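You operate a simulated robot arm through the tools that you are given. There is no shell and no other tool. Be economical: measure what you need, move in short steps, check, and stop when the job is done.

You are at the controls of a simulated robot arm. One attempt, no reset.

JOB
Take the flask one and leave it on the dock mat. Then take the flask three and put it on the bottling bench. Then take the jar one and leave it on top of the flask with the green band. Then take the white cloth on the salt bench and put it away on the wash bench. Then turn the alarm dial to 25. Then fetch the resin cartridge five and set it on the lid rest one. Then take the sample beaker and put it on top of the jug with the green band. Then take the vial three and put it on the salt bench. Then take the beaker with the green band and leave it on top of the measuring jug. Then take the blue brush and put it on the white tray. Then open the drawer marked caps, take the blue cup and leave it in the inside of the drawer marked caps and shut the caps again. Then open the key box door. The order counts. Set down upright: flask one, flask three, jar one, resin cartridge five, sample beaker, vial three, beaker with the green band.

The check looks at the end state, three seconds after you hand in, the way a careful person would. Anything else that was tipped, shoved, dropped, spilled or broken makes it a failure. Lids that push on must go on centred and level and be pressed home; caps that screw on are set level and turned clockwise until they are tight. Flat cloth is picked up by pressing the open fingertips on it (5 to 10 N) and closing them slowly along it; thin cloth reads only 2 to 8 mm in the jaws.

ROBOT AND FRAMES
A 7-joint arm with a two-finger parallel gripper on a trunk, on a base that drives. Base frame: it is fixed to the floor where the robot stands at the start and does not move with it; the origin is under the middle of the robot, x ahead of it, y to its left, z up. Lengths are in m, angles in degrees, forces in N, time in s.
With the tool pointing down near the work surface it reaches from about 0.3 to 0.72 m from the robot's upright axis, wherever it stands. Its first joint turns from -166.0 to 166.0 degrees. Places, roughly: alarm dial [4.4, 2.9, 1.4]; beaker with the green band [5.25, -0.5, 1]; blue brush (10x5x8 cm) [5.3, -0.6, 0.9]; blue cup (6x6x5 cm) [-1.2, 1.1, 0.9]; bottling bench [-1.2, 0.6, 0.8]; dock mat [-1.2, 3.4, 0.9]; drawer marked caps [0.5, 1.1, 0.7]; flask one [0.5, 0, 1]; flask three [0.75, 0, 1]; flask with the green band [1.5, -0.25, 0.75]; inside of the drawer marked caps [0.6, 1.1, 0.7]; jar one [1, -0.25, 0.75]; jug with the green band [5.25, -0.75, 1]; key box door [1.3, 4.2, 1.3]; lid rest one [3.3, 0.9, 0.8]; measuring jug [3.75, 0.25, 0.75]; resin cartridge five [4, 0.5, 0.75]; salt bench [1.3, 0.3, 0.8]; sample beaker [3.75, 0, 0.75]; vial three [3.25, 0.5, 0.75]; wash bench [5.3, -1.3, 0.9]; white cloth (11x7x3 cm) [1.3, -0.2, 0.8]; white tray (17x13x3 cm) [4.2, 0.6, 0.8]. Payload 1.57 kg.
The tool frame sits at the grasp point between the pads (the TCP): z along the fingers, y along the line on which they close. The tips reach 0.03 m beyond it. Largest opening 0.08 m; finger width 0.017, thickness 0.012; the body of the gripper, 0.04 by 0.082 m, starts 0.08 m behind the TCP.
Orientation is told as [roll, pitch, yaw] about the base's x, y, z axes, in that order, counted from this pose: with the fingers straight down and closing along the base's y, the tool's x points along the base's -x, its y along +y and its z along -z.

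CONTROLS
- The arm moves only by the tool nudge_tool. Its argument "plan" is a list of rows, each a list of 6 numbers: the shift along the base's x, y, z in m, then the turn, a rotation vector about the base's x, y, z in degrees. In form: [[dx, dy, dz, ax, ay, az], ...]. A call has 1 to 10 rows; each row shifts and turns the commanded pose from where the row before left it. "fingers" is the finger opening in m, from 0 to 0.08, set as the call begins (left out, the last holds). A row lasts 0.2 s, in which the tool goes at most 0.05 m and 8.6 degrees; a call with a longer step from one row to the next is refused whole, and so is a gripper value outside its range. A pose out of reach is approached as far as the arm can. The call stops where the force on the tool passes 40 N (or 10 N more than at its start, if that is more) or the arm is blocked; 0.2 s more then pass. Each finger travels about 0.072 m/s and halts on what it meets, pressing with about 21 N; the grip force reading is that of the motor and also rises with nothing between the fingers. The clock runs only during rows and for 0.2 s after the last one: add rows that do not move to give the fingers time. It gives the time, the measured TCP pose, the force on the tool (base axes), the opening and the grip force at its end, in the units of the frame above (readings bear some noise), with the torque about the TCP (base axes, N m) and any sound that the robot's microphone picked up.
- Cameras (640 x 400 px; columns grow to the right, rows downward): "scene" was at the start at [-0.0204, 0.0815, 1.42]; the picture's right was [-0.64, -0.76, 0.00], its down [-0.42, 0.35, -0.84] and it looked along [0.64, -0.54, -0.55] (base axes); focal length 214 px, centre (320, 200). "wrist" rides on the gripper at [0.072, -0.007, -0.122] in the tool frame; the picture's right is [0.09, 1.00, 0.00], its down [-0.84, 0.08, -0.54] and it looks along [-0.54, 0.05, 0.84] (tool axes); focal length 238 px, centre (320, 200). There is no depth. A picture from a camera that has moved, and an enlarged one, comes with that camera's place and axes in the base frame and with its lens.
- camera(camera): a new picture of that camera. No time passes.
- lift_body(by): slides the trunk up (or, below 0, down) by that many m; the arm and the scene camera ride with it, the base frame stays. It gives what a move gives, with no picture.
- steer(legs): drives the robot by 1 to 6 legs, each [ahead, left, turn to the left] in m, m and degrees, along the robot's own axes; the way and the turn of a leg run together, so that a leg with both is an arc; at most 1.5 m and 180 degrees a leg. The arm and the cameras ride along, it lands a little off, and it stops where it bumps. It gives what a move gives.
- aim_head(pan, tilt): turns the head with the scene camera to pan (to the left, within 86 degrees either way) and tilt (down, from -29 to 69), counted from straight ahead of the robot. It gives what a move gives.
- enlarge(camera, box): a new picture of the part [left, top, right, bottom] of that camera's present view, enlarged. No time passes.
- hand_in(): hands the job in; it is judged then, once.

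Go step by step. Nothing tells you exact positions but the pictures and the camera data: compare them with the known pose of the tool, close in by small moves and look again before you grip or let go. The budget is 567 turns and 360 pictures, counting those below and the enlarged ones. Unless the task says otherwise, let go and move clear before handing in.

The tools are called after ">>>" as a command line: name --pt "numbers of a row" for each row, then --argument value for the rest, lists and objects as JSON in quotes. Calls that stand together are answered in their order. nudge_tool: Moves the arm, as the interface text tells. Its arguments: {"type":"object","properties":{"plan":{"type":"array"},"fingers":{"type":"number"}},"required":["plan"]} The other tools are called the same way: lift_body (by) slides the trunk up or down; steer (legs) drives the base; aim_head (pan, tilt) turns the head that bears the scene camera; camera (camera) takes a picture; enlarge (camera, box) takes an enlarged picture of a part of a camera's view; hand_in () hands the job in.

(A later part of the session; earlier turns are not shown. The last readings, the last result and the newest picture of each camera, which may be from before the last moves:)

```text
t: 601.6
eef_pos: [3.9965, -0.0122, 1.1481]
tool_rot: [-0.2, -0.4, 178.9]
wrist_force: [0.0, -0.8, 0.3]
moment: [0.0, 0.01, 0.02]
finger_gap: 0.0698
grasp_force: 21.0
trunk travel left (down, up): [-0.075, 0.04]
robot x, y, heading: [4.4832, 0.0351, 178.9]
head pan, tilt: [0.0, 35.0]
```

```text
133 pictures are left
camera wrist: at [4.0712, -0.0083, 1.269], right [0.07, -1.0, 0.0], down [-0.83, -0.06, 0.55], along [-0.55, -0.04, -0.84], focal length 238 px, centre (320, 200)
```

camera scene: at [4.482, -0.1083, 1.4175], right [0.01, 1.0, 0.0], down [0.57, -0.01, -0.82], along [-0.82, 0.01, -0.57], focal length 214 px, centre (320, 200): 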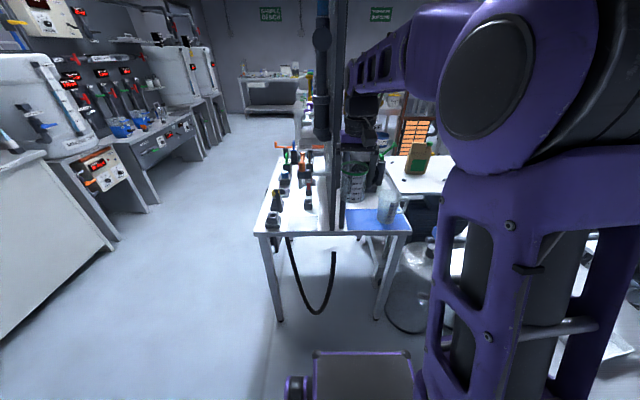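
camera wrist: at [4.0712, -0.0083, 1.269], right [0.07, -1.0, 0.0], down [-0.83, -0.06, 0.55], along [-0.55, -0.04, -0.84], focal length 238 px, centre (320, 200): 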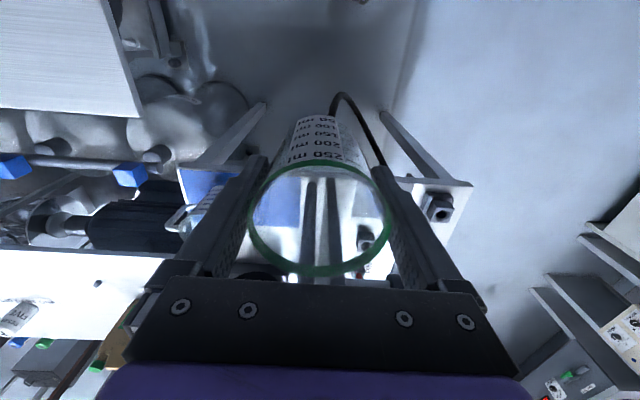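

Moving the tool north, clear of the pipe, and measuring the jug.

>>> nudge_tool --pt "0 0.04 0 0 0 0" --pt "0 0.045 0 0 0 0" --pt "0 0.045 0 0 0 0" --pt "0 0.045 0 0 0 0" --pt "0 0.045 0 0 0 0" --pt "0 0.04 0 0 0 1" --pt "0 0 0 0 0 0"

>>> enlarge --camera "scene" --box '[320, 150, 440, 250]'

>>> camera --camera "wrist"

```text
t: 603.2
eef_pos: [3.9972, 0.2452, 1.1473]
tool_rot: [-0.3, -0.5, 180.0]
wrist_force: [0.4, 0.3, -2.2]
moment: [-0.02, -0.02, 0.0]
finger_gap: 0.0696
grasp_force: 21.4
trunk travel left (down, up): [-0.075, 0.04]
robot x, y, heading: [4.4811, 0.0268, 179.4]
head pan, tilt: [0.0, 35.0]
```

```text
4.00 times, centred on (380, 200) of scene
camera zoom: at [4.482, -0.1081, 1.4175], right [0.01, 1.0, 0.0], down [0.57, -0.01, -0.82], along [-0.82, 0.01, -0.57], focal length 858 px, centre (80, 200)
```

zoom: 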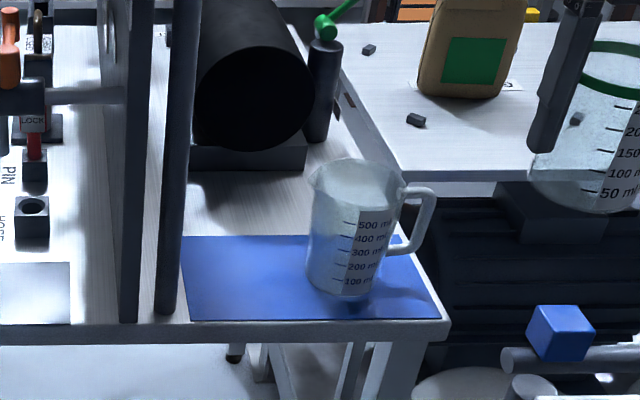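

```text
131 pictures are left
camera wrist: at [4.0712, 0.2516, 1.2685], right [0.09, -1.0, 0.0], down [-0.83, -0.08, 0.55], along [-0.55, -0.05, -0.84], focal length 238 px, centre (320, 200)
```

wrist: 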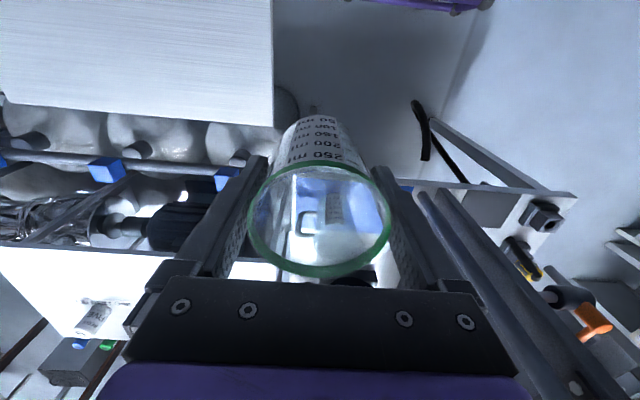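

Jug axis averaged (3.755,0.190), rim z≈0.93. Moving the beaker over it (hand stays ≥5 cm from the valve handle).

>>> nudge_tool --pt "-0.03 0 0 0 0 0" --pt "-0.04 -0.005 0 0 0 0" --pt "-0.04 -0.01 0 0 0 0" --pt "-0.045 -0.01 0 0 0 0" --pt "-0.045 -0.015 0 0 0 0" --pt "-0.042 -0.014 -0.01 0 0 0" --pt "0 0 -0.02 0 0 0" --pt "0 0 -0.02 0 0 0" --pt "0 0 0 0 0 0"

>>> enlarge --camera "scene" --box '[330, 140, 450, 240]'

>>> camera --camera "wrist"

```text
t: 605.2
eef_pos: [3.8276, 0.1781, 1.092]
tool_rot: [-0.3, -0.3, 179.9]
wrist_force: [0.1, 0.2, -0.4]
moment: [0.0, 0.0, 0.03]
finger_gap: 0.0697
grasp_force: 20.9
out of reach, approached as far as the arm can: row 4, 5, 6
trunk travel left (down, up): [-0.075, 0.04]
robot x, y, heading: [4.4817, 0.0342, 179.2]
head pan, tilt: [0.0, 35.0]
```

```text
4.00 times, centred on (390, 190) of scene
camera zoom: at [4.482, -0.1083, 1.4175], right [0.01, 1.0, 0.0], down [0.57, -0.01, -0.82], along [-0.82, 0.01, -0.57], focal length 858 px, centre (40, 240)
```

zoom: 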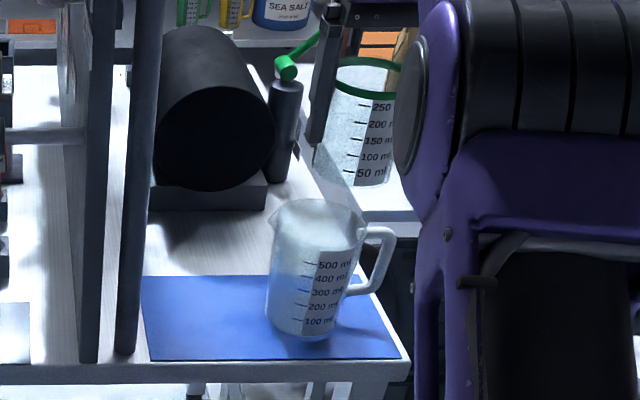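

```text
129 pictures are left
camera wrist: at [3.9008, 0.1849, 1.2132], right [0.09, -1.0, 0.0], down [-0.83, -0.08, 0.55], along [-0.55, -0.05, -0.84], focal length 238 px, centre (320, 200)
```

wrist: 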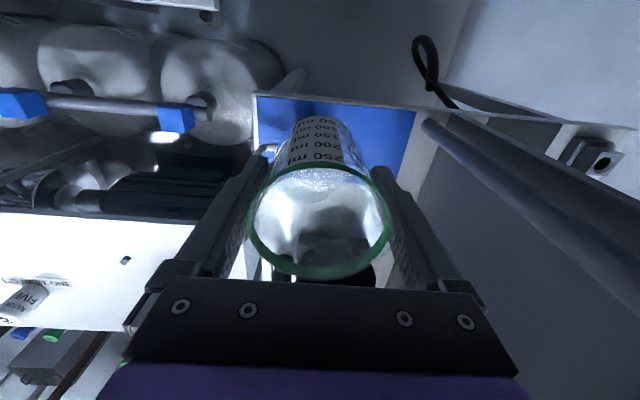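

Just out of reach. Driving 7 cm forward.

>>> steer --legs '[[0.07, 0, 0]]'

>>> enlarge --camera "scene" --box '[330, 140, 450, 240]'

>>> enlarge --camera "wrist" --box '[230, 90, 410, 280]'

```text
t: 606.2
eef_pos: [3.7575, 0.1807, 1.0924]
tool_rot: [-0.2, -0.3, 179.8]
wrist_force: [-0.2, 0.1, -0.8]
moment: [0.02, 0.0, 0.02]
finger_gap: 0.0697
grasp_force: 20.8
trunk travel left (down, up): [-0.075, 0.04]
robot x, y, heading: [4.4111, 0.0352, 179.0]
head pan, tilt: [0.0, 35.0]
```

```text
4.00 times, centred on (390, 190) of scene
camera zoom: at [4.4127, -0.1072, 1.4174], right [0.01, 1.0, 0.0], down [0.57, -0.01, -0.82], along [-0.82, 0.01, -0.57], focal length 858 px, centre (40, 240)
```

zoom: 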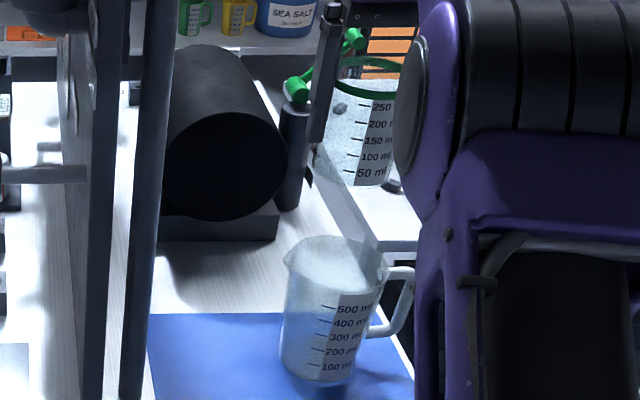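

```text
2.11 times, centred on (320, 185) of wrist
camera zoom: at [3.8318, 0.1865, 1.2134], right [0.09, -1.0, 0.0], down [-0.83, -0.08, 0.55], along [-0.55, -0.05, -0.84], focal length 502 px, centre (320, 232)
```

zoom: 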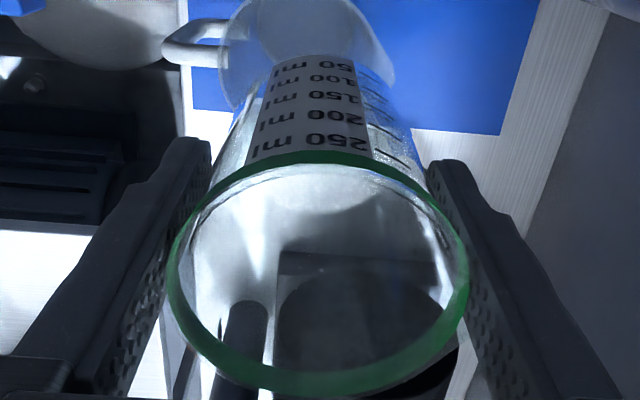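

Jug at (3.754,0.188). Small correction then lower.

>>> nudge_tool --pt "-0.003 0.0075 0 0 0 0" --pt "0 0 -0.03 0 0 0" --pt "0 0 -0.03 0 0 0" --pt "0 0 -0.01 0 0 0" --pt "0 0 0 0 0 0"

>>> enlarge --camera "scene" --box '[330, 140, 450, 240]'

```text
t: 607.4
eef_pos: [3.7546, 0.1866, 1.0215]
tool_rot: [-0.1, -0.4, 179.8]
wrist_force: [0.9, 0.3, -1.0]
moment: [-0.02, 0.02, 0.05]
finger_gap: 0.0696
grasp_force: 21.0
trunk travel left (down, up): [-0.075, 0.04]
robot x, y, heading: [4.4132, 0.033, 179.1]
head pan, tilt: [0.0, 35.0]
```

```text
4.00 times, centred on (390, 190) of scene
camera zoom: at [4.4126, -0.1072, 1.4175], right [0.01, 1.0, 0.0], down [0.57, -0.01, -0.82], along [-0.82, 0.01, -0.57], focal length 858 px, centre (40, 240)
```

zoom: 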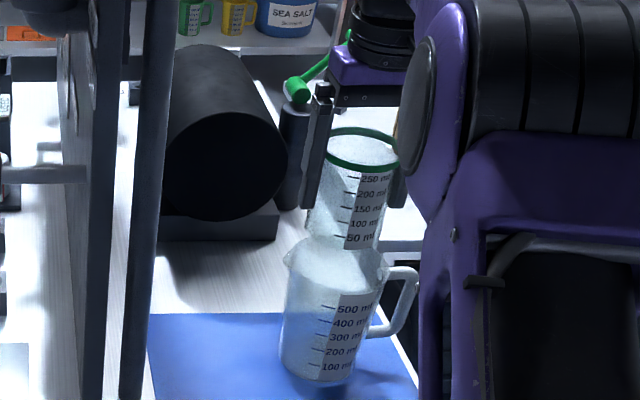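

>>> nudge_tool --pt "0 0.001 -0.005 0 0 0" --pt "0 0 -0.005 0 0 0"

>>> nudge_tool --pt "0 0 -0.003 0 0 0" --pt "0 0 -0.002 0 0 0"

```text
t: 608.0
eef_pos: [3.7532, 0.1885, 1.0124]
tool_rot: [-0.2, -0.4, 179.8]
wrist_force: [-0.8, -0.2, -0.9]
moment: [0.0, 0.01, 0.02]
finger_gap: 0.0698
grasp_force: 20.8
trunk travel left (down, up): [-0.075, 0.04]
robot x, y, heading: [4.4117, 0.0338, 179.2]
head pan, tilt: [0.0, 35.0]
```

```text
t: 608.6
eef_pos: [3.7546, 0.1893, 1.0062]
tool_rot: [-0.2, -0.5, 179.9]
wrist_force: [0.8, 0.5, -0.7]
moment: [0.06, 0.0, -0.02]
finger_gap: 0.0697
grasp_force: 21.1
trunk travel left (down, up): [-0.075, 0.04]
robot x, y, heading: [4.4099, 0.0363, 179.2]
head pan, tilt: [0.0, 35.0]
```

>>> nudge_tool --pt "0 0 -0.003 0 0 0" --pt "0 0 -0.002 0 0 0"

>>> nudge_tool --pt "0 0 -0.0025 0 0 0"

```text
t: 609.2
eef_pos: [3.7538, 0.1884, 1.003]
tool_rot: [-0.2, -0.3, 179.8]
wrist_force: [-0.4, 0.1, -0.6]
moment: [0.0, 0.04, -0.02]
finger_gap: 0.0698
grasp_force: 21.2
trunk travel left (down, up): [-0.075, 0.04]
robot x, y, heading: [4.4066, 0.0357, 179.2]
head pan, tilt: [0.0, 35.0]
```

```text
t: 609.6
eef_pos: [3.7543, 0.1887, 0.9996]
tool_rot: [-0.2, -0.5, 179.7]
wrist_force: [0.5, -0.2, -0.9]
moment: [0.0, 0.03, -0.01]
finger_gap: 0.0698
grasp_force: 21.1
trunk travel left (down, up): [-0.075, 0.04]
robot x, y, heading: [4.4124, 0.0329, 179.2]
head pan, tilt: [0.0, 35.0]
```

>>> nudge_tool --pt "0 0 -0.0025 0 0 0"

>>> enlarge --camera "scene" --box '[360, 160, 440, 240]'

```text
t: 610.0
eef_pos: [3.754, 0.19, 0.9965]
tool_rot: [-0.2, -0.4, 179.8]
wrist_force: [0.2, 0.3, -0.5]
moment: [0.03, 0.01, 0.03]
finger_gap: 0.0698
grasp_force: 20.8
trunk travel left (down, up): [-0.075, 0.04]
robot x, y, heading: [4.4112, 0.0337, 179.2]
head pan, tilt: [0.0, 35.0]
```

```text
5.00 times, centred on (400, 200) of scene
camera zoom: at [4.4127, -0.1073, 1.4175], right [0.01, 1.0, 0.0], down [0.57, -0.01, -0.82], along [-0.82, 0.01, -0.57], focal length 1072 px, centre (-80, 200)
```

zoom: 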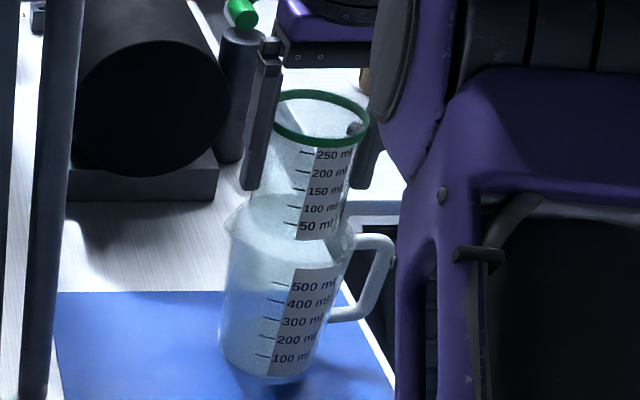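

>>> nudge_tool --pt "0 0 -0.0025 0 0 0"

>>> nudge_tool --pt "0 0 -0.0025 0 0 0"

```text
t: 610.4
eef_pos: [3.7548, 0.1889, 0.9946]
tool_rot: [-0.2, -0.4, 179.9]
wrist_force: [0.8, -0.5, -0.6]
moment: [0.01, 0.01, -0.01]
finger_gap: 0.0698
grasp_force: 21.3
trunk travel left (down, up): [-0.075, 0.04]
robot x, y, heading: [4.4098, 0.0321, 179.2]
head pan, tilt: [0.0, 35.0]
```

```text
t: 610.8
eef_pos: [3.7538, 0.1902, 0.9914]
tool_rot: [-0.2, -0.4, 179.8]
wrist_force: [0.2, 0.8, -2.1]
moment: [0.0, -0.02, -0.03]
finger_gap: 0.0696
grasp_force: 21.1
trunk travel left (down, up): [-0.075, 0.04]
robot x, y, heading: [4.4103, 0.0364, 179.0]
head pan, tilt: [0.0, 35.0]
```

>>> nudge_tool --pt "0 0 -0.0025 0 0 0"

>>> nudge_tool --pt "0 0 -0.0025 0 0 0"

```text
t: 611.2
eef_pos: [3.7542, 0.1892, 0.9903]
tool_rot: [-0.2, -0.4, 179.8]
wrist_force: [0.0, 0.2, -0.3]
moment: [0.02, 0.0, 0.02]
finger_gap: 0.0699
grasp_force: 21.1
trunk travel left (down, up): [-0.075, 0.04]
robot x, y, heading: [4.4122, 0.0302, 178.8]
head pan, tilt: [0.0, 35.0]
```

```text
t: 611.6
eef_pos: [3.7552, 0.1896, 0.9885]
tool_rot: [-0.2, -0.6, 179.9]
wrist_force: [-0.9, -0.2, 8.3]
moment: [-0.18, 0.05, 0.01]
finger_gap: 0.0696
grasp_force: 20.9
trunk travel left (down, up): [-0.075, 0.04]
robot x, y, heading: [4.4113, 0.0328, 179.3]
head pan, tilt: [0.0, 35.0]
```

Contact at rim height. Releasing.

>>> nudge_tool --pt "0 0 0.001 0 0 0"

>>> nudge_tool --pt "0 0 0 0 0 0" --pt "0 0 0 0 0 0" --pt "0 0 0 0 0 0" --fingers 0.08

>>> enlarge --camera "scene" --box '[360, 160, 440, 240]'

>>> camera --camera "wrist"

```text
t: 612.0
eef_pos: [3.7538, 0.189, 0.9885]
tool_rot: [-0.2, -0.4, 179.8]
wrist_force: [-2.5, -1.2, 8.3]
moment: [-0.26, 0.3, -0.04]
finger_gap: 0.0699
grasp_force: 20.5
trunk travel left (down, up): [-0.075, 0.04]
robot x, y, heading: [4.4132, 0.0336, 179.1]
head pan, tilt: [0.0, 35.0]
```

```text
t: 612.8
eef_pos: [3.7558, 0.1887, 0.9882]
tool_rot: [-0.2, -0.4, 179.8]
wrist_force: [0.3, -0.9, -0.3]
moment: [-0.01, -0.01, -0.01]
finger_gap: 0.0801
grasp_force: 0.1
trunk travel left (down, up): [-0.075, 0.04]
robot x, y, heading: [4.4111, 0.0345, 179.0]
head pan, tilt: [0.0, 35.0]
```

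```text
5.00 times, centred on (400, 200) of scene
camera zoom: at [4.4127, -0.1073, 1.4174], right [0.01, 1.0, 0.0], down [0.57, -0.01, -0.82], along [-0.82, 0.01, -0.57], focal length 1072 px, centre (-80, 200)
```

zoom: 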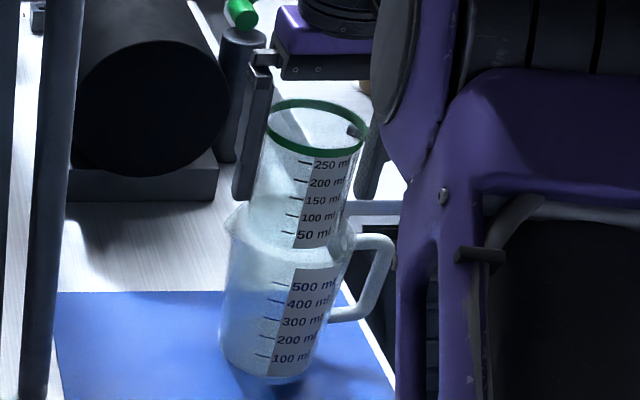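

```text
123 pictures are left
camera wrist: at [3.8291, 0.1954, 1.1092], right [0.09, -1.0, 0.0], down [-0.83, -0.08, 0.55], along [-0.55, -0.05, -0.84], focal length 238 px, centre (320, 200)
```

wrist: 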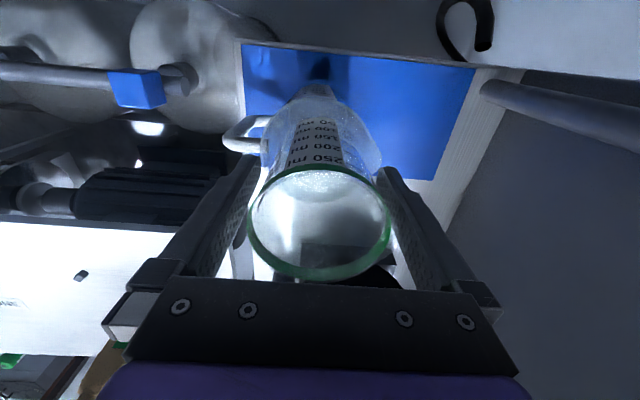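

Standing well. Lifting straight up, then withdrawing toward the robot.

>>> nudge_tool --pt "0 0 0.02 0 0 0" --pt "0 0 0.03 0 0 0" --pt "0 0 0.03 0 0 0" --pt "0.01 0 0.02 0 0 0" --pt "0.03 0 0.02 0 0 0" --pt "0.04 0 0.02 0 0 0" --pt "0.045 0 0.01 0 0 0" --pt "0.045 0 0 0 0 0" --pt "0 0 0 0 0 0"

>>> camera --camera "scene"

```text
t: 614.8
eef_pos: [3.9261, 0.1905, 1.1393]
tool_rot: [-0.2, -0.4, 179.7]
wrist_force: [0.0, 0.1, -0.2]
moment: [-0.04, 0.0, 0.01]
finger_gap: 0.0799
grasp_force: 0.2
trunk travel left (down, up): [-0.075, 0.04]
robot x, y, heading: [4.4103, 0.0335, 178.9]
head pan, tilt: [0.0, 35.0]
```

```text
122 pictures are left
camera scene: at [4.413, -0.1073, 1.4174], right [0.01, 1.0, 0.0], down [0.57, -0.01, -0.82], along [-0.82, 0.01, -0.57], focal length 214 px, centre (320, 200)
```

scene: 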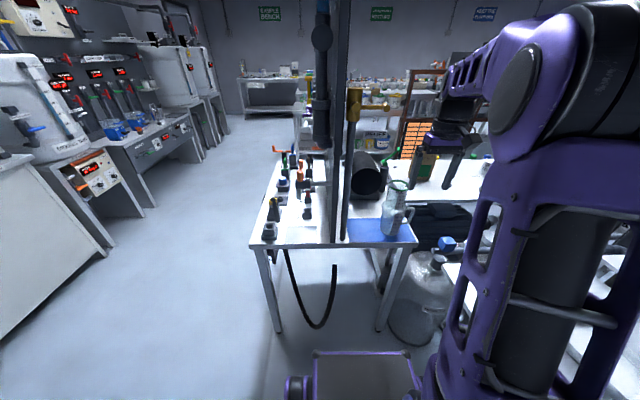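

Green-band beaker is on the measuring jug. Next the blue brush: back to the wash bench.

>>> steer --legs '[[-0.07, 0, 0], [0, 0.3, 0], [0, 0, 91], [0.36, 0, 0], [0, 0, 90], [0.1, 0, 0]]'

>>> camera --camera "wrist"

>>> camera --camera "scene"

```text
t: 629.4
eef_pos: [5.0458, -0.7947, 1.1395]
tool_rot: [-0.2, -0.3, -1.7]
wrist_force: [-0.3, 0.7, 0.3]
moment: [0.0, -0.03, 0.01]
finger_gap: 0.0802
grasp_force: 0.1
trunk travel left (down, up): [-0.075, 0.04]
robot x, y, heading: [4.5599, -0.6304, -2.4]
head pan, tilt: [0.0, 35.0]
```

```text
121 pictures are left
camera wrist: at [4.9742, -0.8001, 1.2607], right [-0.06, 1.0, 0.0], down [0.83, 0.05, 0.55], along [0.55, 0.03, -0.84], focal length 238 px, centre (320, 200)
```

wrist: 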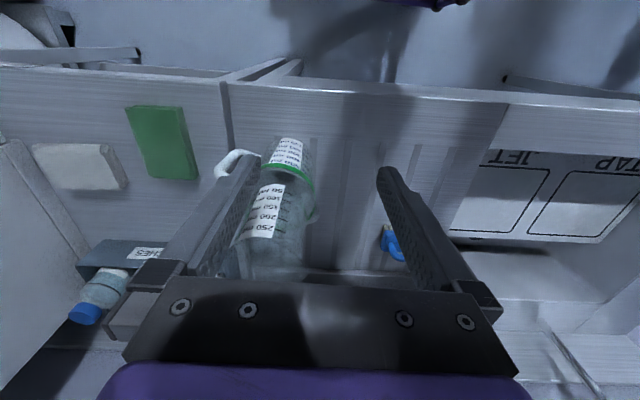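

```text
120 pictures are left
camera scene: at [4.5691, -0.4879, 1.4175], right [-0.04, -1.0, 0.0], down [-0.57, 0.02, -0.82], along [0.82, -0.03, -0.57], focal length 214 px, centre (320, 200)
```

scene: 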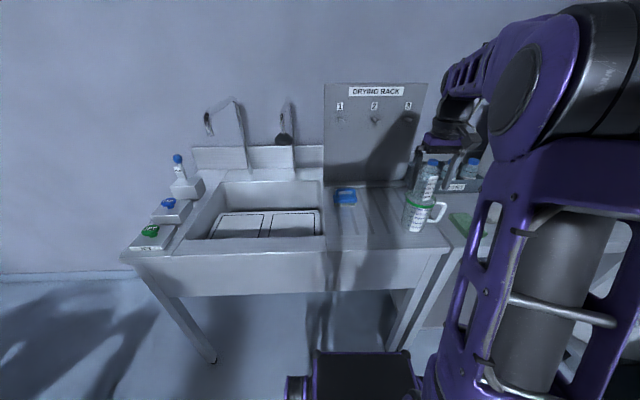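

The gripper is near the jug stack; raising and moving it left, over the brush area.

>>> nudge_tool --pt "-0.01 0 0.04 0 0 0" --pt "-0.01 0 0.04 0 0 0" --pt "0 0.03 0.02 0 0 0" --pt "0 0.045 0 0 0 0" --pt "0 0.045 0 0 0 0" --pt "0 0.045 0 0 0 0" --pt "0 0.03 0 0 0 2" --pt "0 0 0 0 0 0"

>>> camera --camera "wrist"

>>> enlarge --camera "scene" --box '[310, 170, 400, 240]'

```text
t: 631.2
eef_pos: [5.0243, -0.6003, 1.2409]
tool_rot: [-0.2, -0.5, 0.3]
wrist_force: [0.4, 0.1, 0.0]
moment: [-0.03, 0.02, 0.02]
finger_gap: 0.08
grasp_force: 0.0
trunk travel left (down, up): [-0.075, 0.04]
robot x, y, heading: [4.5644, -0.626, -2.1]
head pan, tilt: [0.0, 35.0]
```

```text
119 pictures are left
camera wrist: at [4.9533, -0.6075, 1.3624], right [-0.1, 1.0, 0.0], down [0.83, 0.08, 0.55], along [0.55, 0.05, -0.84], focal length 238 px, centre (320, 200)
```

wrist: 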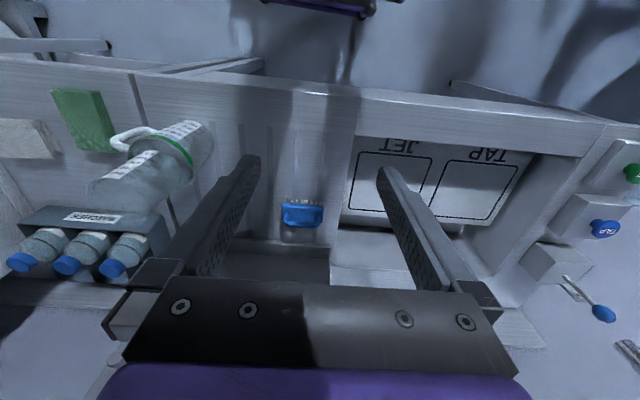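

```text
5.71 times, centred on (355, 205) of scene
camera zoom: at [4.5691, -0.4878, 1.4174], right [-0.04, -1.0, 0.0], down [-0.57, 0.02, -0.82], along [0.82, -0.03, -0.57], focal length 1226 px, centre (120, 171)
```

zoom: 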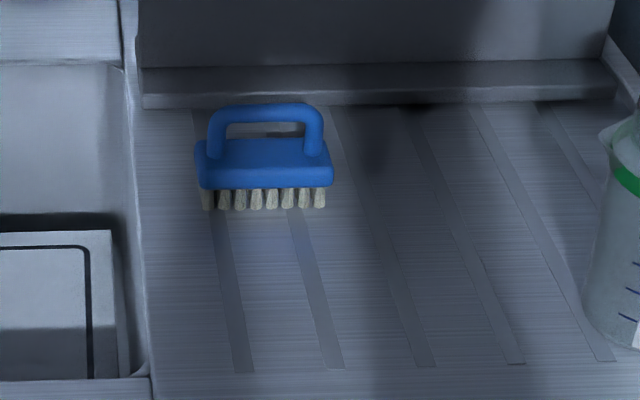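

>>> enlarge --camera "wrist" --box '[250, 170, 350, 260]'

```text
4.44 times, centred on (300, 215) of wrist
camera zoom: at [4.9533, -0.6075, 1.3624], right [-0.1, 1.0, 0.0], down [0.83, 0.08, 0.55], along [0.55, 0.05, -0.84], focal length 1059 px, centre (409, 133)
```

zoom: 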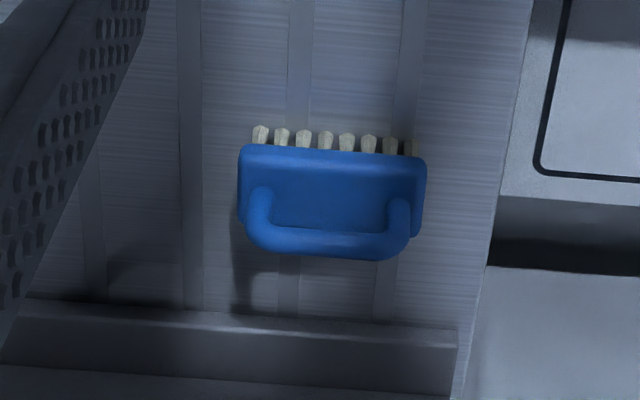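

Brush handle bar at (5.273,−0.615,0.973), long axis along y. I'll drive 5 cm in, turn the gripper to close along x and move above it.

>>> steer --legs '[[0.05, 0, 2]]'

>>> nudge_tool --pt "0.02 0 0 0 0 -8.5" --pt "0.02 0 0 0 0 -8.5" --pt "0.02 0 0 0 0 -8.5" --pt "0.02 -0.002 -0.01 0 0 -8.5" --pt "0.02 -0.003 -0.01 0 0 -8.5" --pt "0.02 -0.003 -0.02 0 0 -8.5" --pt "0.02 -0.003 -0.02 0 0 -8.5" --pt "0.02 -0.003 -0.02 0 0 -8.5" --pt "0.02 0 -0.02 0 0 -8.5" --pt "0.015 0 -0.03 0 0 -8.5"

>>> camera --camera "wrist"

>>> camera --camera "scene"

```text
t: 632.1
eef_pos: [5.0725, -0.5868, 1.2409]
tool_rot: [-0.1, -0.4, 2.3]
wrist_force: [-0.4, -0.3, -0.2]
moment: [-0.02, 0.03, 0.0]
finger_gap: 0.0802
grasp_force: 0.0
trunk travel left (down, up): [-0.075, 0.04]
robot x, y, heading: [4.6139, -0.6266, -0.2]
head pan, tilt: [0.0, 35.0]
```

```text
t: 634.3
eef_pos: [5.2675, -0.5996, 1.1127]
tool_rot: [-0.2, -0.5, -82.8]
wrist_force: [-0.7, -0.7, -0.9]
moment: [0.01, -0.02, 0.02]
finger_gap: 0.08
grasp_force: 0.1
trunk travel left (down, up): [-0.075, 0.04]
robot x, y, heading: [4.6126, -0.626, 0.1]
head pan, tilt: [0.0, 35.0]
```

```text
116 pictures are left
camera wrist: at [5.2527, -0.5279, 1.2337], right [0.98, 0.22, 0.0], down [0.18, -0.82, 0.55], along [0.12, -0.54, -0.84], focal length 238 px, centre (320, 200)
```

wrist: 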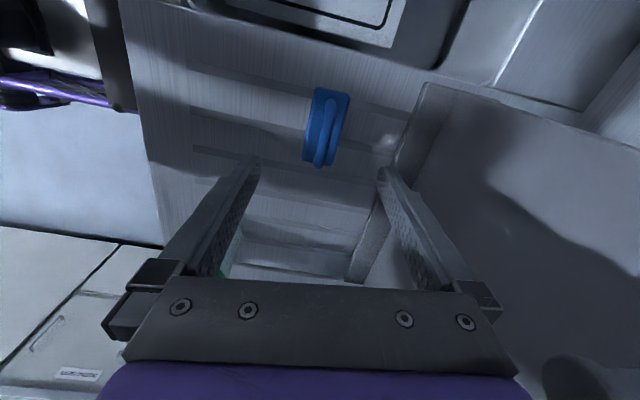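

```text
115 pictures are left
camera scene: at [4.6132, -0.489, 1.4175], right [-0.01, -1.0, 0.0], down [-0.57, 0.0, -0.82], along [0.82, 0.0, -0.57], focal length 214 px, centre (320, 200)
```

scene: 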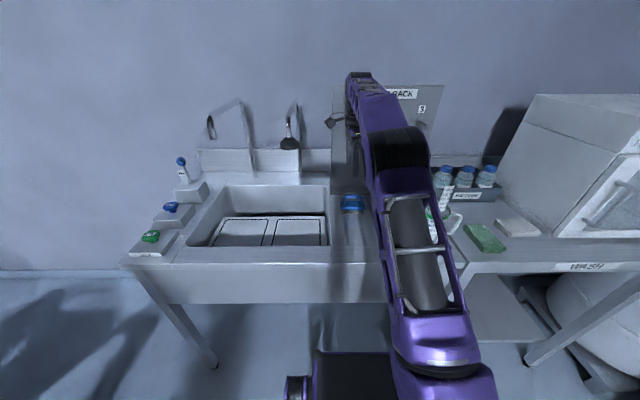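

>>> enlarge --camera "wrist" --box '[270, 70, 390, 180]'

```text
3.64 times, centred on (330, 125) of wrist
camera zoom: at [5.2527, -0.5279, 1.2337], right [0.98, 0.22, 0.0], down [0.18, -0.82, 0.55], along [0.12, -0.54, -0.84], focal length 867 px, centre (284, 473)
```

zoom: 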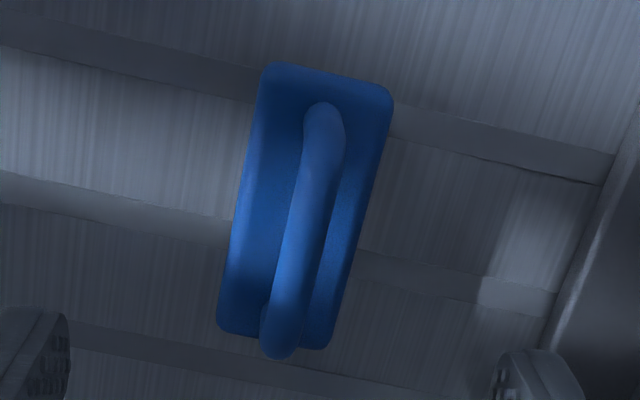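

Brush body: x 5.258–5.299, y −0.66..−0.573, axis along y. Aligning and descending.

>>> nudge_tool --pt "0.0105 -0.017 -0.02 0 0 -7.2" --pt "0 0 -0.04 0 0 0" --pt "0 0 -0.03 0 0 0" --pt "0 0 0 0 0 0"

>>> camera --camera "wrist"

```text
t: 635.3
eef_pos: [5.2767, -0.6161, 1.022]
tool_rot: [-0.1, -0.4, -89.9]
wrist_force: [1.0, 0.7, 0.8]
moment: [-0.02, -0.01, 0.01]
finger_gap: 0.0798
grasp_force: 0.1
trunk travel left (down, up): [-0.075, 0.04]
robot x, y, heading: [4.615, -0.6294, -0.4]
head pan, tilt: [0.0, 35.0]
```

```text
113 pictures are left
camera wrist: at [5.2726, -0.5449, 1.1426], right [1.0, 0.09, 0.0], down [0.08, -0.83, 0.55], along [0.05, -0.55, -0.84], focal length 238 px, centre (320, 200)
```

wrist: 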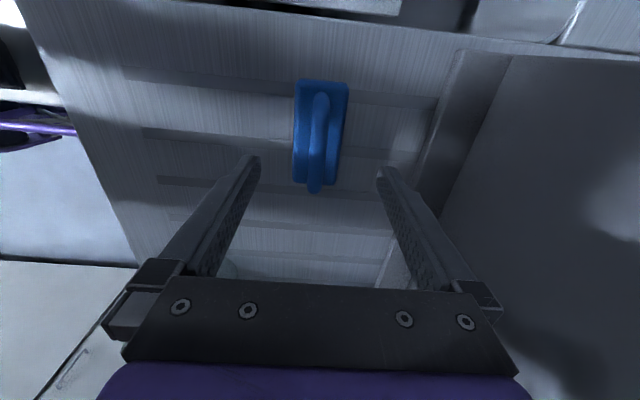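

Centred. Descending to the brush body and gripping.

>>> nudge_tool --pt "0 0 -0.03 0 0 0" --pt "0 0 -0.03 0 0 0" --pt "0 0 -0.025 0 0 0" --pt "0 0 0 0 0 0"

>>> nudge_tool --pt "0 0 0 0 0 0" --pt "0 0 0 0 0 0" --pt "0 0 0 0 0 0" --pt "0 0 0 0 0 0" --fingers 0.0

>>> camera --camera "wrist"

```text
t: 636.3
eef_pos: [5.2782, -0.6165, 0.9367]
tool_rot: [-0.2, -0.4, -89.8]
wrist_force: [0.3, 0.7, 0.1]
moment: [-0.01, 0.0, -0.05]
finger_gap: 0.08
grasp_force: 0.1
trunk travel left (down, up): [-0.075, 0.04]
robot x, y, heading: [4.6143, -0.6286, 0.0]
head pan, tilt: [0.0, 35.0]
```

```text
t: 637.3
eef_pos: [5.2781, -0.6168, 0.9377]
tool_rot: [-0.1, -0.4, -89.9]
wrist_force: [0.1, 0.0, -0.5]
moment: [-0.02, 0.0, -0.03]
finger_gap: 0.0443
grasp_force: 21.0
trunk travel left (down, up): [-0.075, 0.04]
robot x, y, heading: [4.6134, -0.6274, -0.3]
head pan, tilt: [0.0, 35.0]
```

```text
112 pictures are left
camera wrist: at [5.2733, -0.5444, 1.0581], right [1.0, 0.09, 0.0], down [0.08, -0.83, 0.55], along [0.05, -0.55, -0.84], focal length 238 px, centre (320, 200)
```

wrist: 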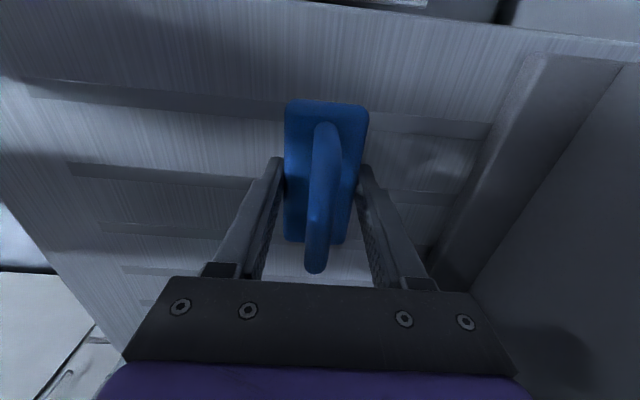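

Brush gripped. Lifting, retracting and driving to the small table with the white tray.

>>> nudge_tool --pt "0 0 0.02 0 0 0" --pt "0 0 0.04 0 0 0" --pt "0 0 0.045 0 0 0" --pt "-0.01 0 0.045 0 0 0" --pt "-0.02 0 0.04 0 0 0" --pt "-0.04 0 0.02 0 0 0" --pt "-0.045 0 0 0 0 0" --pt "-0.045 0 0 0 0 0" --pt "-0.03 0 0 0 0 0" --pt "0 0 0 0 0 0"

>>> steer --legs '[[-0.12, 0, 0], [0, 0, 90], [0.5, -0.22, 0]]'

>>> camera --camera "wrist"

```text
t: 639.5
eef_pos: [5.0902, -0.6163, 1.1471]
tool_rot: [-0.2, -0.4, -89.8]
wrist_force: [0.9, 0.8, -1.0]
moment: [-0.03, 0.03, -0.02]
finger_gap: 0.0442
grasp_force: 20.5
trunk travel left (down, up): [-0.075, 0.04]
robot x, y, heading: [4.6122, -0.6296, -0.2]
head pan, tilt: [0.0, 35.0]
```

```text
t: 647.5
eef_pos: [4.6701, 0.3597, 1.1472]
tool_rot: [-0.2, -0.5, 1.9]
wrist_force: [0.1, -1.1, -1.0]
moment: [0.02, 0.0, 0.01]
finger_gap: 0.0444
grasp_force: 21.2
trunk travel left (down, up): [-0.075, 0.04]
robot x, y, heading: [4.6952, -0.1152, 91.5]
head pan, tilt: [0.0, 35.0]
```

```text
111 pictures are left
camera wrist: at [4.5966, 0.3501, 1.2682], right [-0.13, 0.99, 0.0], down [0.83, 0.11, 0.55], along [0.54, 0.07, -0.84], focal length 238 px, centre (320, 200)
```

wrist: 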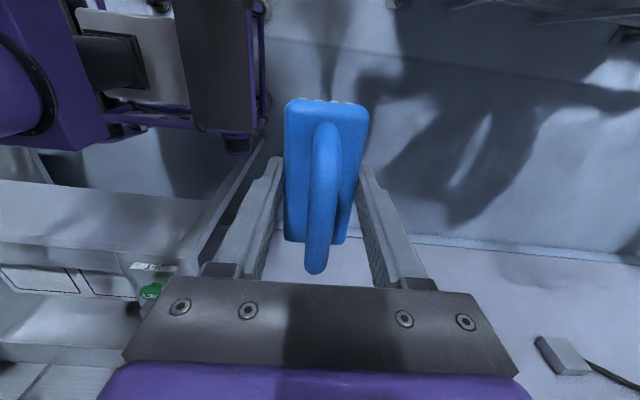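

>>> steer --legs '[[0.1, -0.033, -1.5], [0.6, 0, 0], [0.15, -0.15, 0], [0, 0, 90]]'

>>> aim_head --pan 0 --tilt 38

>>> camera --camera "scene"

```text
t: 657.2
eef_pos: [4.4053, 0.74, 1.1468]
tool_rot: [-0.2, -0.4, 88.6]
wrist_force: [0.7, 0.0, -0.3]
moment: [0.01, -0.01, -0.01]
finger_gap: 0.0444
grasp_force: 21.7
trunk travel left (down, up): [-0.075, 0.04]
robot x, y, heading: [4.8806, 0.7404, 177.9]
head pan, tilt: [0.0, 35.0]
```

```text
t: 657.9
eef_pos: [4.4051, 0.7396, 1.147]
tool_rot: [-0.3, -0.5, 88.5]
wrist_force: [0.3, 0.4, 0.9]
moment: [0.01, -0.02, 0.01]
finger_gap: 0.0444
grasp_force: 21.8
trunk travel left (down, up): [-0.075, 0.04]
robot x, y, heading: [4.8786, 0.7381, 178.2]
head pan, tilt: [0.0, 38.0]
```

```text
110 pictures are left
camera scene: at [4.8822, 0.5962, 1.4129], right [0.04, 1.0, 0.0], down [0.62, -0.02, -0.79], along [-0.79, 0.03, -0.62], focal length 214 px, centre (320, 200)
```

scene: 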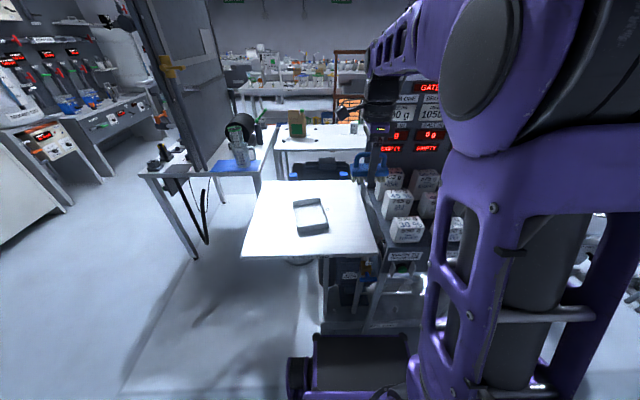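

>>> steer --legs '[[0, 0.15, 2]]'

>>> camera --camera "wrist"

>>> enlarge --camera "scene" --box '[250, 160, 400, 270]'

```text
t: 659.9
eef_pos: [4.4032, 0.5758, 1.1464]
tool_rot: [-0.3, -0.4, 90.6]
wrist_force: [0.6, 0.5, -1.0]
moment: [-0.02, 0.0, 0.0]
finger_gap: 0.0443
grasp_force: 21.2
trunk travel left (down, up): [-0.075, 0.04]
robot x, y, heading: [4.8807, 0.59, -180.0]
head pan, tilt: [0.0, 38.0]
```

```text
109 pictures are left
camera wrist: at [4.411, 0.5023, 1.2682], right [-0.99, -0.1, 0.0], down [-0.09, 0.83, 0.55], along [-0.05, 0.54, -0.84], focal length 238 px, centre (320, 200)
```

wrist: 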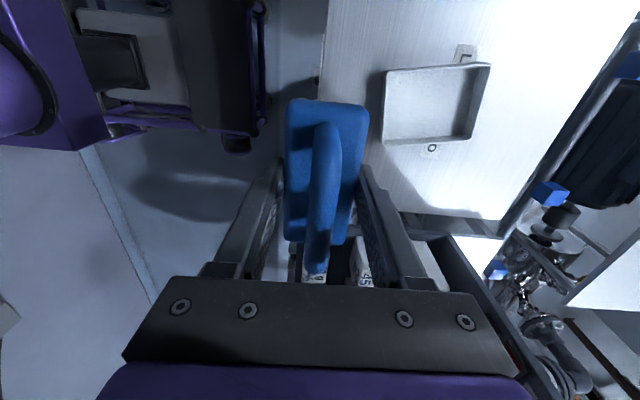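

```text
3.64 times, centred on (325, 215) of scene
camera zoom: at [4.8851, 0.4496, 1.4129], right [0.0, 1.0, 0.0], down [0.62, 0.0, -0.79], along [-0.79, 0.0, -0.62], focal length 780 px, centre (302, 146)
```

zoom: 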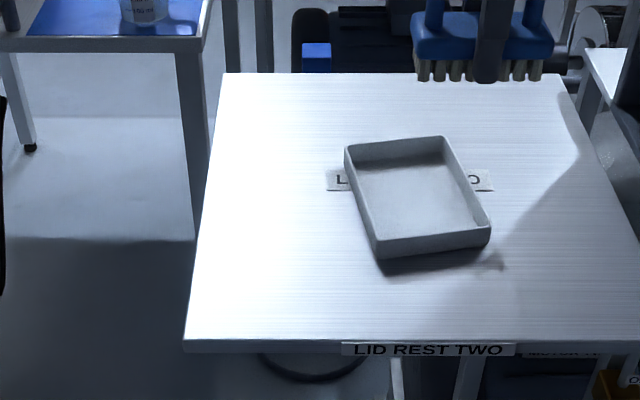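

Tray (on the "lid rest two" table) centre (4.223,0.573), long axis ≈9°. Rotating the brush by +99° to line up and moving above.

>>> nudge_tool --pt "0 0 0 0 0 8.3" --pt "0 0 0 0 0 8.3" --pt "0 0 0 0 0 8.3" --pt "0 0 0 0 0 8.3" --pt "0 0 0 0 0 8.3" --pt "0 0 0 0 0 8.3" --pt "-0.03 0 0 0 0 8.3" --pt "-0.03 0 0 0 0 8.3" --pt "-0.04 0 0 0 0 8.3" --pt "-0.04 0 0 0 0 8.3"

>>> nudge_tool --pt "-0.02 0 -0.02 0 0 8" --pt "-0.02 -0.003 -0.03 0 0 8" --pt "0 0 -0.04 0 0 0" --pt "0 0 -0.03 0 0 0" --pt "0 0 0 0 0 0"

>>> camera --camera "wrist"

>>> enlarge --camera "scene" --box '[250, 130, 400, 260]'

```text
t: 662.1
eef_pos: [4.2611, 0.5777, 1.1451]
tool_rot: [-0.2, -0.4, 173.7]
wrist_force: [-0.3, -0.5, -0.4]
moment: [-0.03, 0.03, 0.0]
finger_gap: 0.0441
grasp_force: 21.0
trunk travel left (down, up): [-0.075, 0.04]
robot x, y, heading: [4.88, 0.5885, -179.7]
head pan, tilt: [0.0, 38.0]
```

```text
t: 663.3
eef_pos: [4.2238, 0.5737, 1.0265]
tool_rot: [-0.3, -0.5, -170.3]
wrist_force: [-1.0, -0.2, -0.6]
moment: [0.03, 0.02, 0.04]
finger_gap: 0.0444
grasp_force: 21.2
trunk travel left (down, up): [-0.075, 0.04]
robot x, y, heading: [4.8758, 0.5928, -180.0]
head pan, tilt: [0.0, 38.0]
```

```text
107 pictures are left
camera wrist: at [4.295, 0.5923, 1.1468], right [0.26, -0.97, 0.0], down [-0.81, -0.22, 0.55], along [-0.53, -0.14, -0.84], focal length 238 px, centre (320, 200)
```

wrist: 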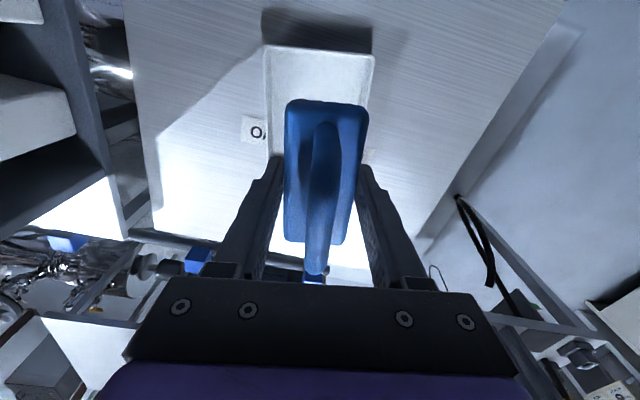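

```text
3.08 times, centred on (325, 195) of scene
camera zoom: at [4.885, 0.4496, 1.4129], right [0.0, 1.0, 0.0], down [0.62, 0.0, -0.79], along [-0.79, 0.0, -0.62], focal length 660 px, centre (305, 215)
```

zoom: 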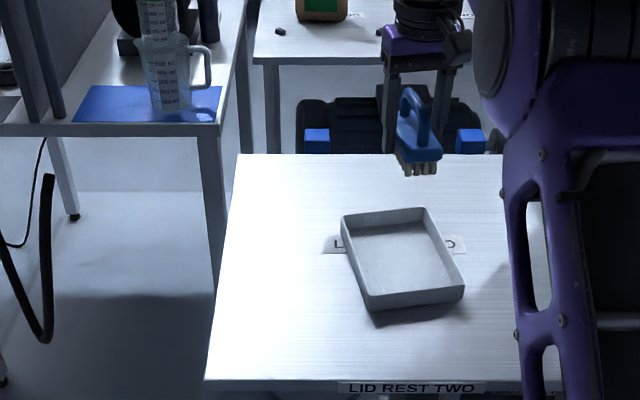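

Brush parallel to and centred over the tray. Lowering.

>>> nudge_tool --pt "0 0 -0.04 0 0 0" --pt "0 0 -0.04 0 0 0" --pt "0 0 -0.04 0 0 0" --pt "0 0 -0.025 0 0 0" --pt "0 0 0 0 0 0"

>>> camera --camera "wrist"

>>> enlarge --camera "scene" --box '[270, 150, 400, 260]'

```text
t: 664.5
eef_pos: [4.222, 0.574, 0.8813]
tool_rot: [-0.2, -0.4, -170.4]
wrist_force: [-0.7, -0.4, -0.1]
moment: [0.03, -0.02, -0.05]
finger_gap: 0.0445
grasp_force: 21.7
trunk travel left (down, up): [-0.075, 0.04]
robot x, y, heading: [4.8765, 0.5941, -180.1]
head pan, tilt: [0.0, 38.0]
```

```text
105 pictures are left
camera wrist: at [4.2946, 0.5916, 1.0028], right [0.26, -0.97, 0.0], down [-0.81, -0.22, 0.55], along [-0.53, -0.14, -0.84], focal length 238 px, centre (320, 200)
```

wrist: 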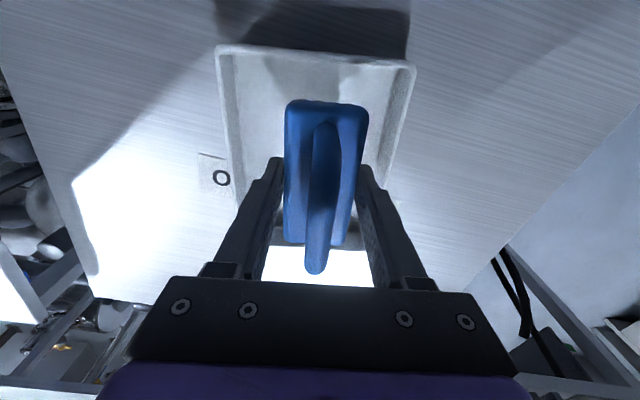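

```text
3.64 times, centred on (335, 205) of scene
camera zoom: at [4.885, 0.4496, 1.4129], right [0.0, 1.0, 0.0], down [0.62, 0.0, -0.79], along [-0.79, 0.0, -0.62], focal length 780 px, centre (266, 182)
```

zoom: 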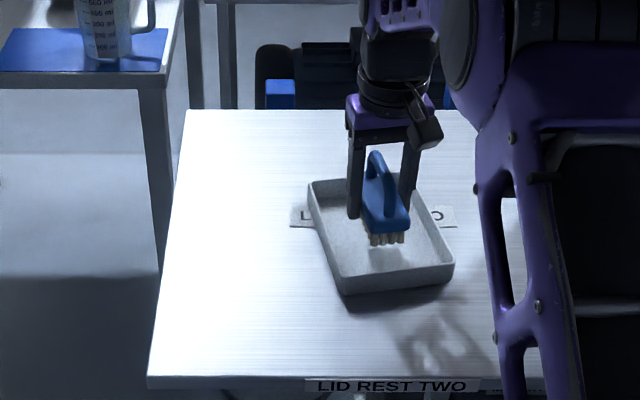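

>>> nudge_tool --pt "0 0 -0.005 0 0 0" --pt "0 0 -0.005 0 0 0" --pt "0 0 -0.004 0 0 0"

>>> nudge_tool --pt "0 0 -0.003 0 0 0" --pt "0 0 -0.003 0 0 0"

```text
t: 665.3
eef_pos: [4.2233, 0.5725, 0.868]
tool_rot: [-0.2, -0.4, -170.4]
wrist_force: [-0.2, 0.3, -0.5]
moment: [0.0, -0.01, 0.02]
finger_gap: 0.0442
grasp_force: 21.1
trunk travel left (down, up): [-0.075, 0.04]
robot x, y, heading: [4.8804, 0.5867, -179.9]
head pan, tilt: [0.0, 38.0]
```

```text
t: 665.9
eef_pos: [4.2231, 0.5726, 0.862]
tool_rot: [-0.3, -0.4, -170.4]
wrist_force: [0.2, -0.8, -0.4]
moment: [0.03, -0.01, -0.03]
finger_gap: 0.0443
grasp_force: 21.3
trunk travel left (down, up): [-0.075, 0.04]
robot x, y, heading: [4.8808, 0.5875, -179.9]
head pan, tilt: [0.0, 38.0]
```

>>> nudge_tool --pt "0 0 -0.003 0 0 0" --pt "0 0 -0.002 0 0 0"

>>> nudge_tool --pt "0 0 -0.003 0 0 0"

```text
t: 666.5
eef_pos: [4.2234, 0.5724, 0.8575]
tool_rot: [-0.2, -0.4, -170.4]
wrist_force: [0.1, 0.4, -0.7]
moment: [0.0, -0.01, 0.01]
finger_gap: 0.0445
grasp_force: 21.1
trunk travel left (down, up): [-0.075, 0.04]
robot x, y, heading: [4.8812, 0.5916, -180.0]
head pan, tilt: [0.0, 38.0]
```

```text
t: 666.9
eef_pos: [4.2231, 0.572, 0.8526]
tool_rot: [-0.3, -0.4, -170.4]
wrist_force: [0.0, -0.1, -1.4]
moment: [-0.01, -0.02, -0.01]
finger_gap: 0.0444
grasp_force: 21.0
trunk travel left (down, up): [-0.075, 0.04]
robot x, y, heading: [4.8801, 0.5912, -179.9]
head pan, tilt: [0.0, 38.0]
```

>>> nudge_tool --pt "0 0 -0.003 0 0 0"

>>> enlarge --camera "scene" --box '[290, 160, 380, 250]'

```text
t: 667.3
eef_pos: [4.2219, 0.5727, 0.8516]
tool_rot: [-0.2, -0.4, -170.3]
wrist_force: [0.9, 0.2, -1.8]
moment: [-0.01, 0.01, 0.0]
finger_gap: 0.0442
grasp_force: 21.0
trunk travel left (down, up): [-0.075, 0.04]
robot x, y, heading: [4.8811, 0.5915, -179.7]
head pan, tilt: [0.0, 38.0]
```

```text
4.44 times, centred on (335, 205) of scene
camera zoom: at [4.8851, 0.4496, 1.4129], right [0.0, 1.0, 0.0], down [0.62, 0.0, -0.79], along [-0.79, 0.0, -0.62], focal length 953 px, centre (253, 178)
```

zoom: 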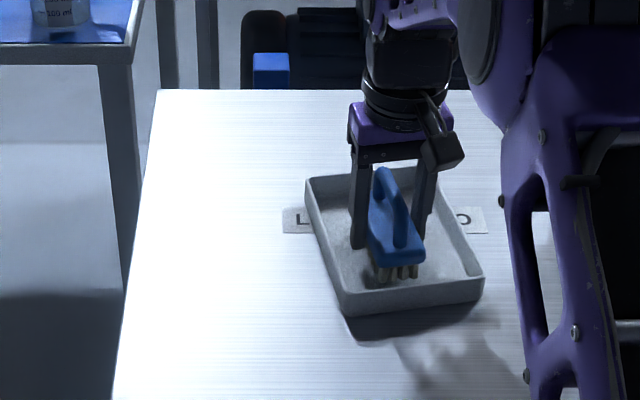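

>>> nudge_tool --pt "0 0 -0.003 0 0 0"

>>> nudge_tool --pt "0 0 -0.003 0 0 0"

```text
t: 667.7
eef_pos: [4.223, 0.5732, 0.8485]
tool_rot: [-0.3, -0.5, -170.3]
wrist_force: [-0.2, 1.0, -1.4]
moment: [-0.02, 0.0, 0.01]
finger_gap: 0.044
grasp_force: 20.9
trunk travel left (down, up): [-0.075, 0.04]
robot x, y, heading: [4.8815, 0.5883, -180.0]
head pan, tilt: [0.0, 38.0]
```

```text
t: 668.1
eef_pos: [4.2226, 0.5734, 0.8457]
tool_rot: [-0.3, -0.4, -170.4]
wrist_force: [-0.1, -0.4, -0.8]
moment: [-0.02, 0.03, 0.0]
finger_gap: 0.0442
grasp_force: 20.4
trunk travel left (down, up): [-0.075, 0.04]
robot x, y, heading: [4.8774, 0.5864, -179.9]
head pan, tilt: [0.0, 38.0]
```

>>> nudge_tool --pt "0 0 -0.002 0 0 0"

>>> nudge_tool --pt "0 0 -0.002 0 0 0"

```text
t: 668.5
eef_pos: [4.2224, 0.5727, 0.8424]
tool_rot: [-0.3, -0.3, -170.5]
wrist_force: [-0.8, -0.2, -0.5]
moment: [-0.03, 0.01, -0.01]
finger_gap: 0.0444
grasp_force: 21.0
trunk travel left (down, up): [-0.075, 0.04]
robot x, y, heading: [4.8782, 0.588, -180.1]
head pan, tilt: [0.0, 38.0]
```

```text
t: 668.9
eef_pos: [4.2227, 0.5712, 0.8407]
tool_rot: [-0.3, -0.3, -170.4]
wrist_force: [-0.1, 0.9, -0.3]
moment: [-0.01, 0.0, 0.03]
finger_gap: 0.0445
grasp_force: 20.5
trunk travel left (down, up): [-0.075, 0.04]
robot x, y, heading: [4.8797, 0.5909, -179.6]
head pan, tilt: [0.0, 38.0]
```

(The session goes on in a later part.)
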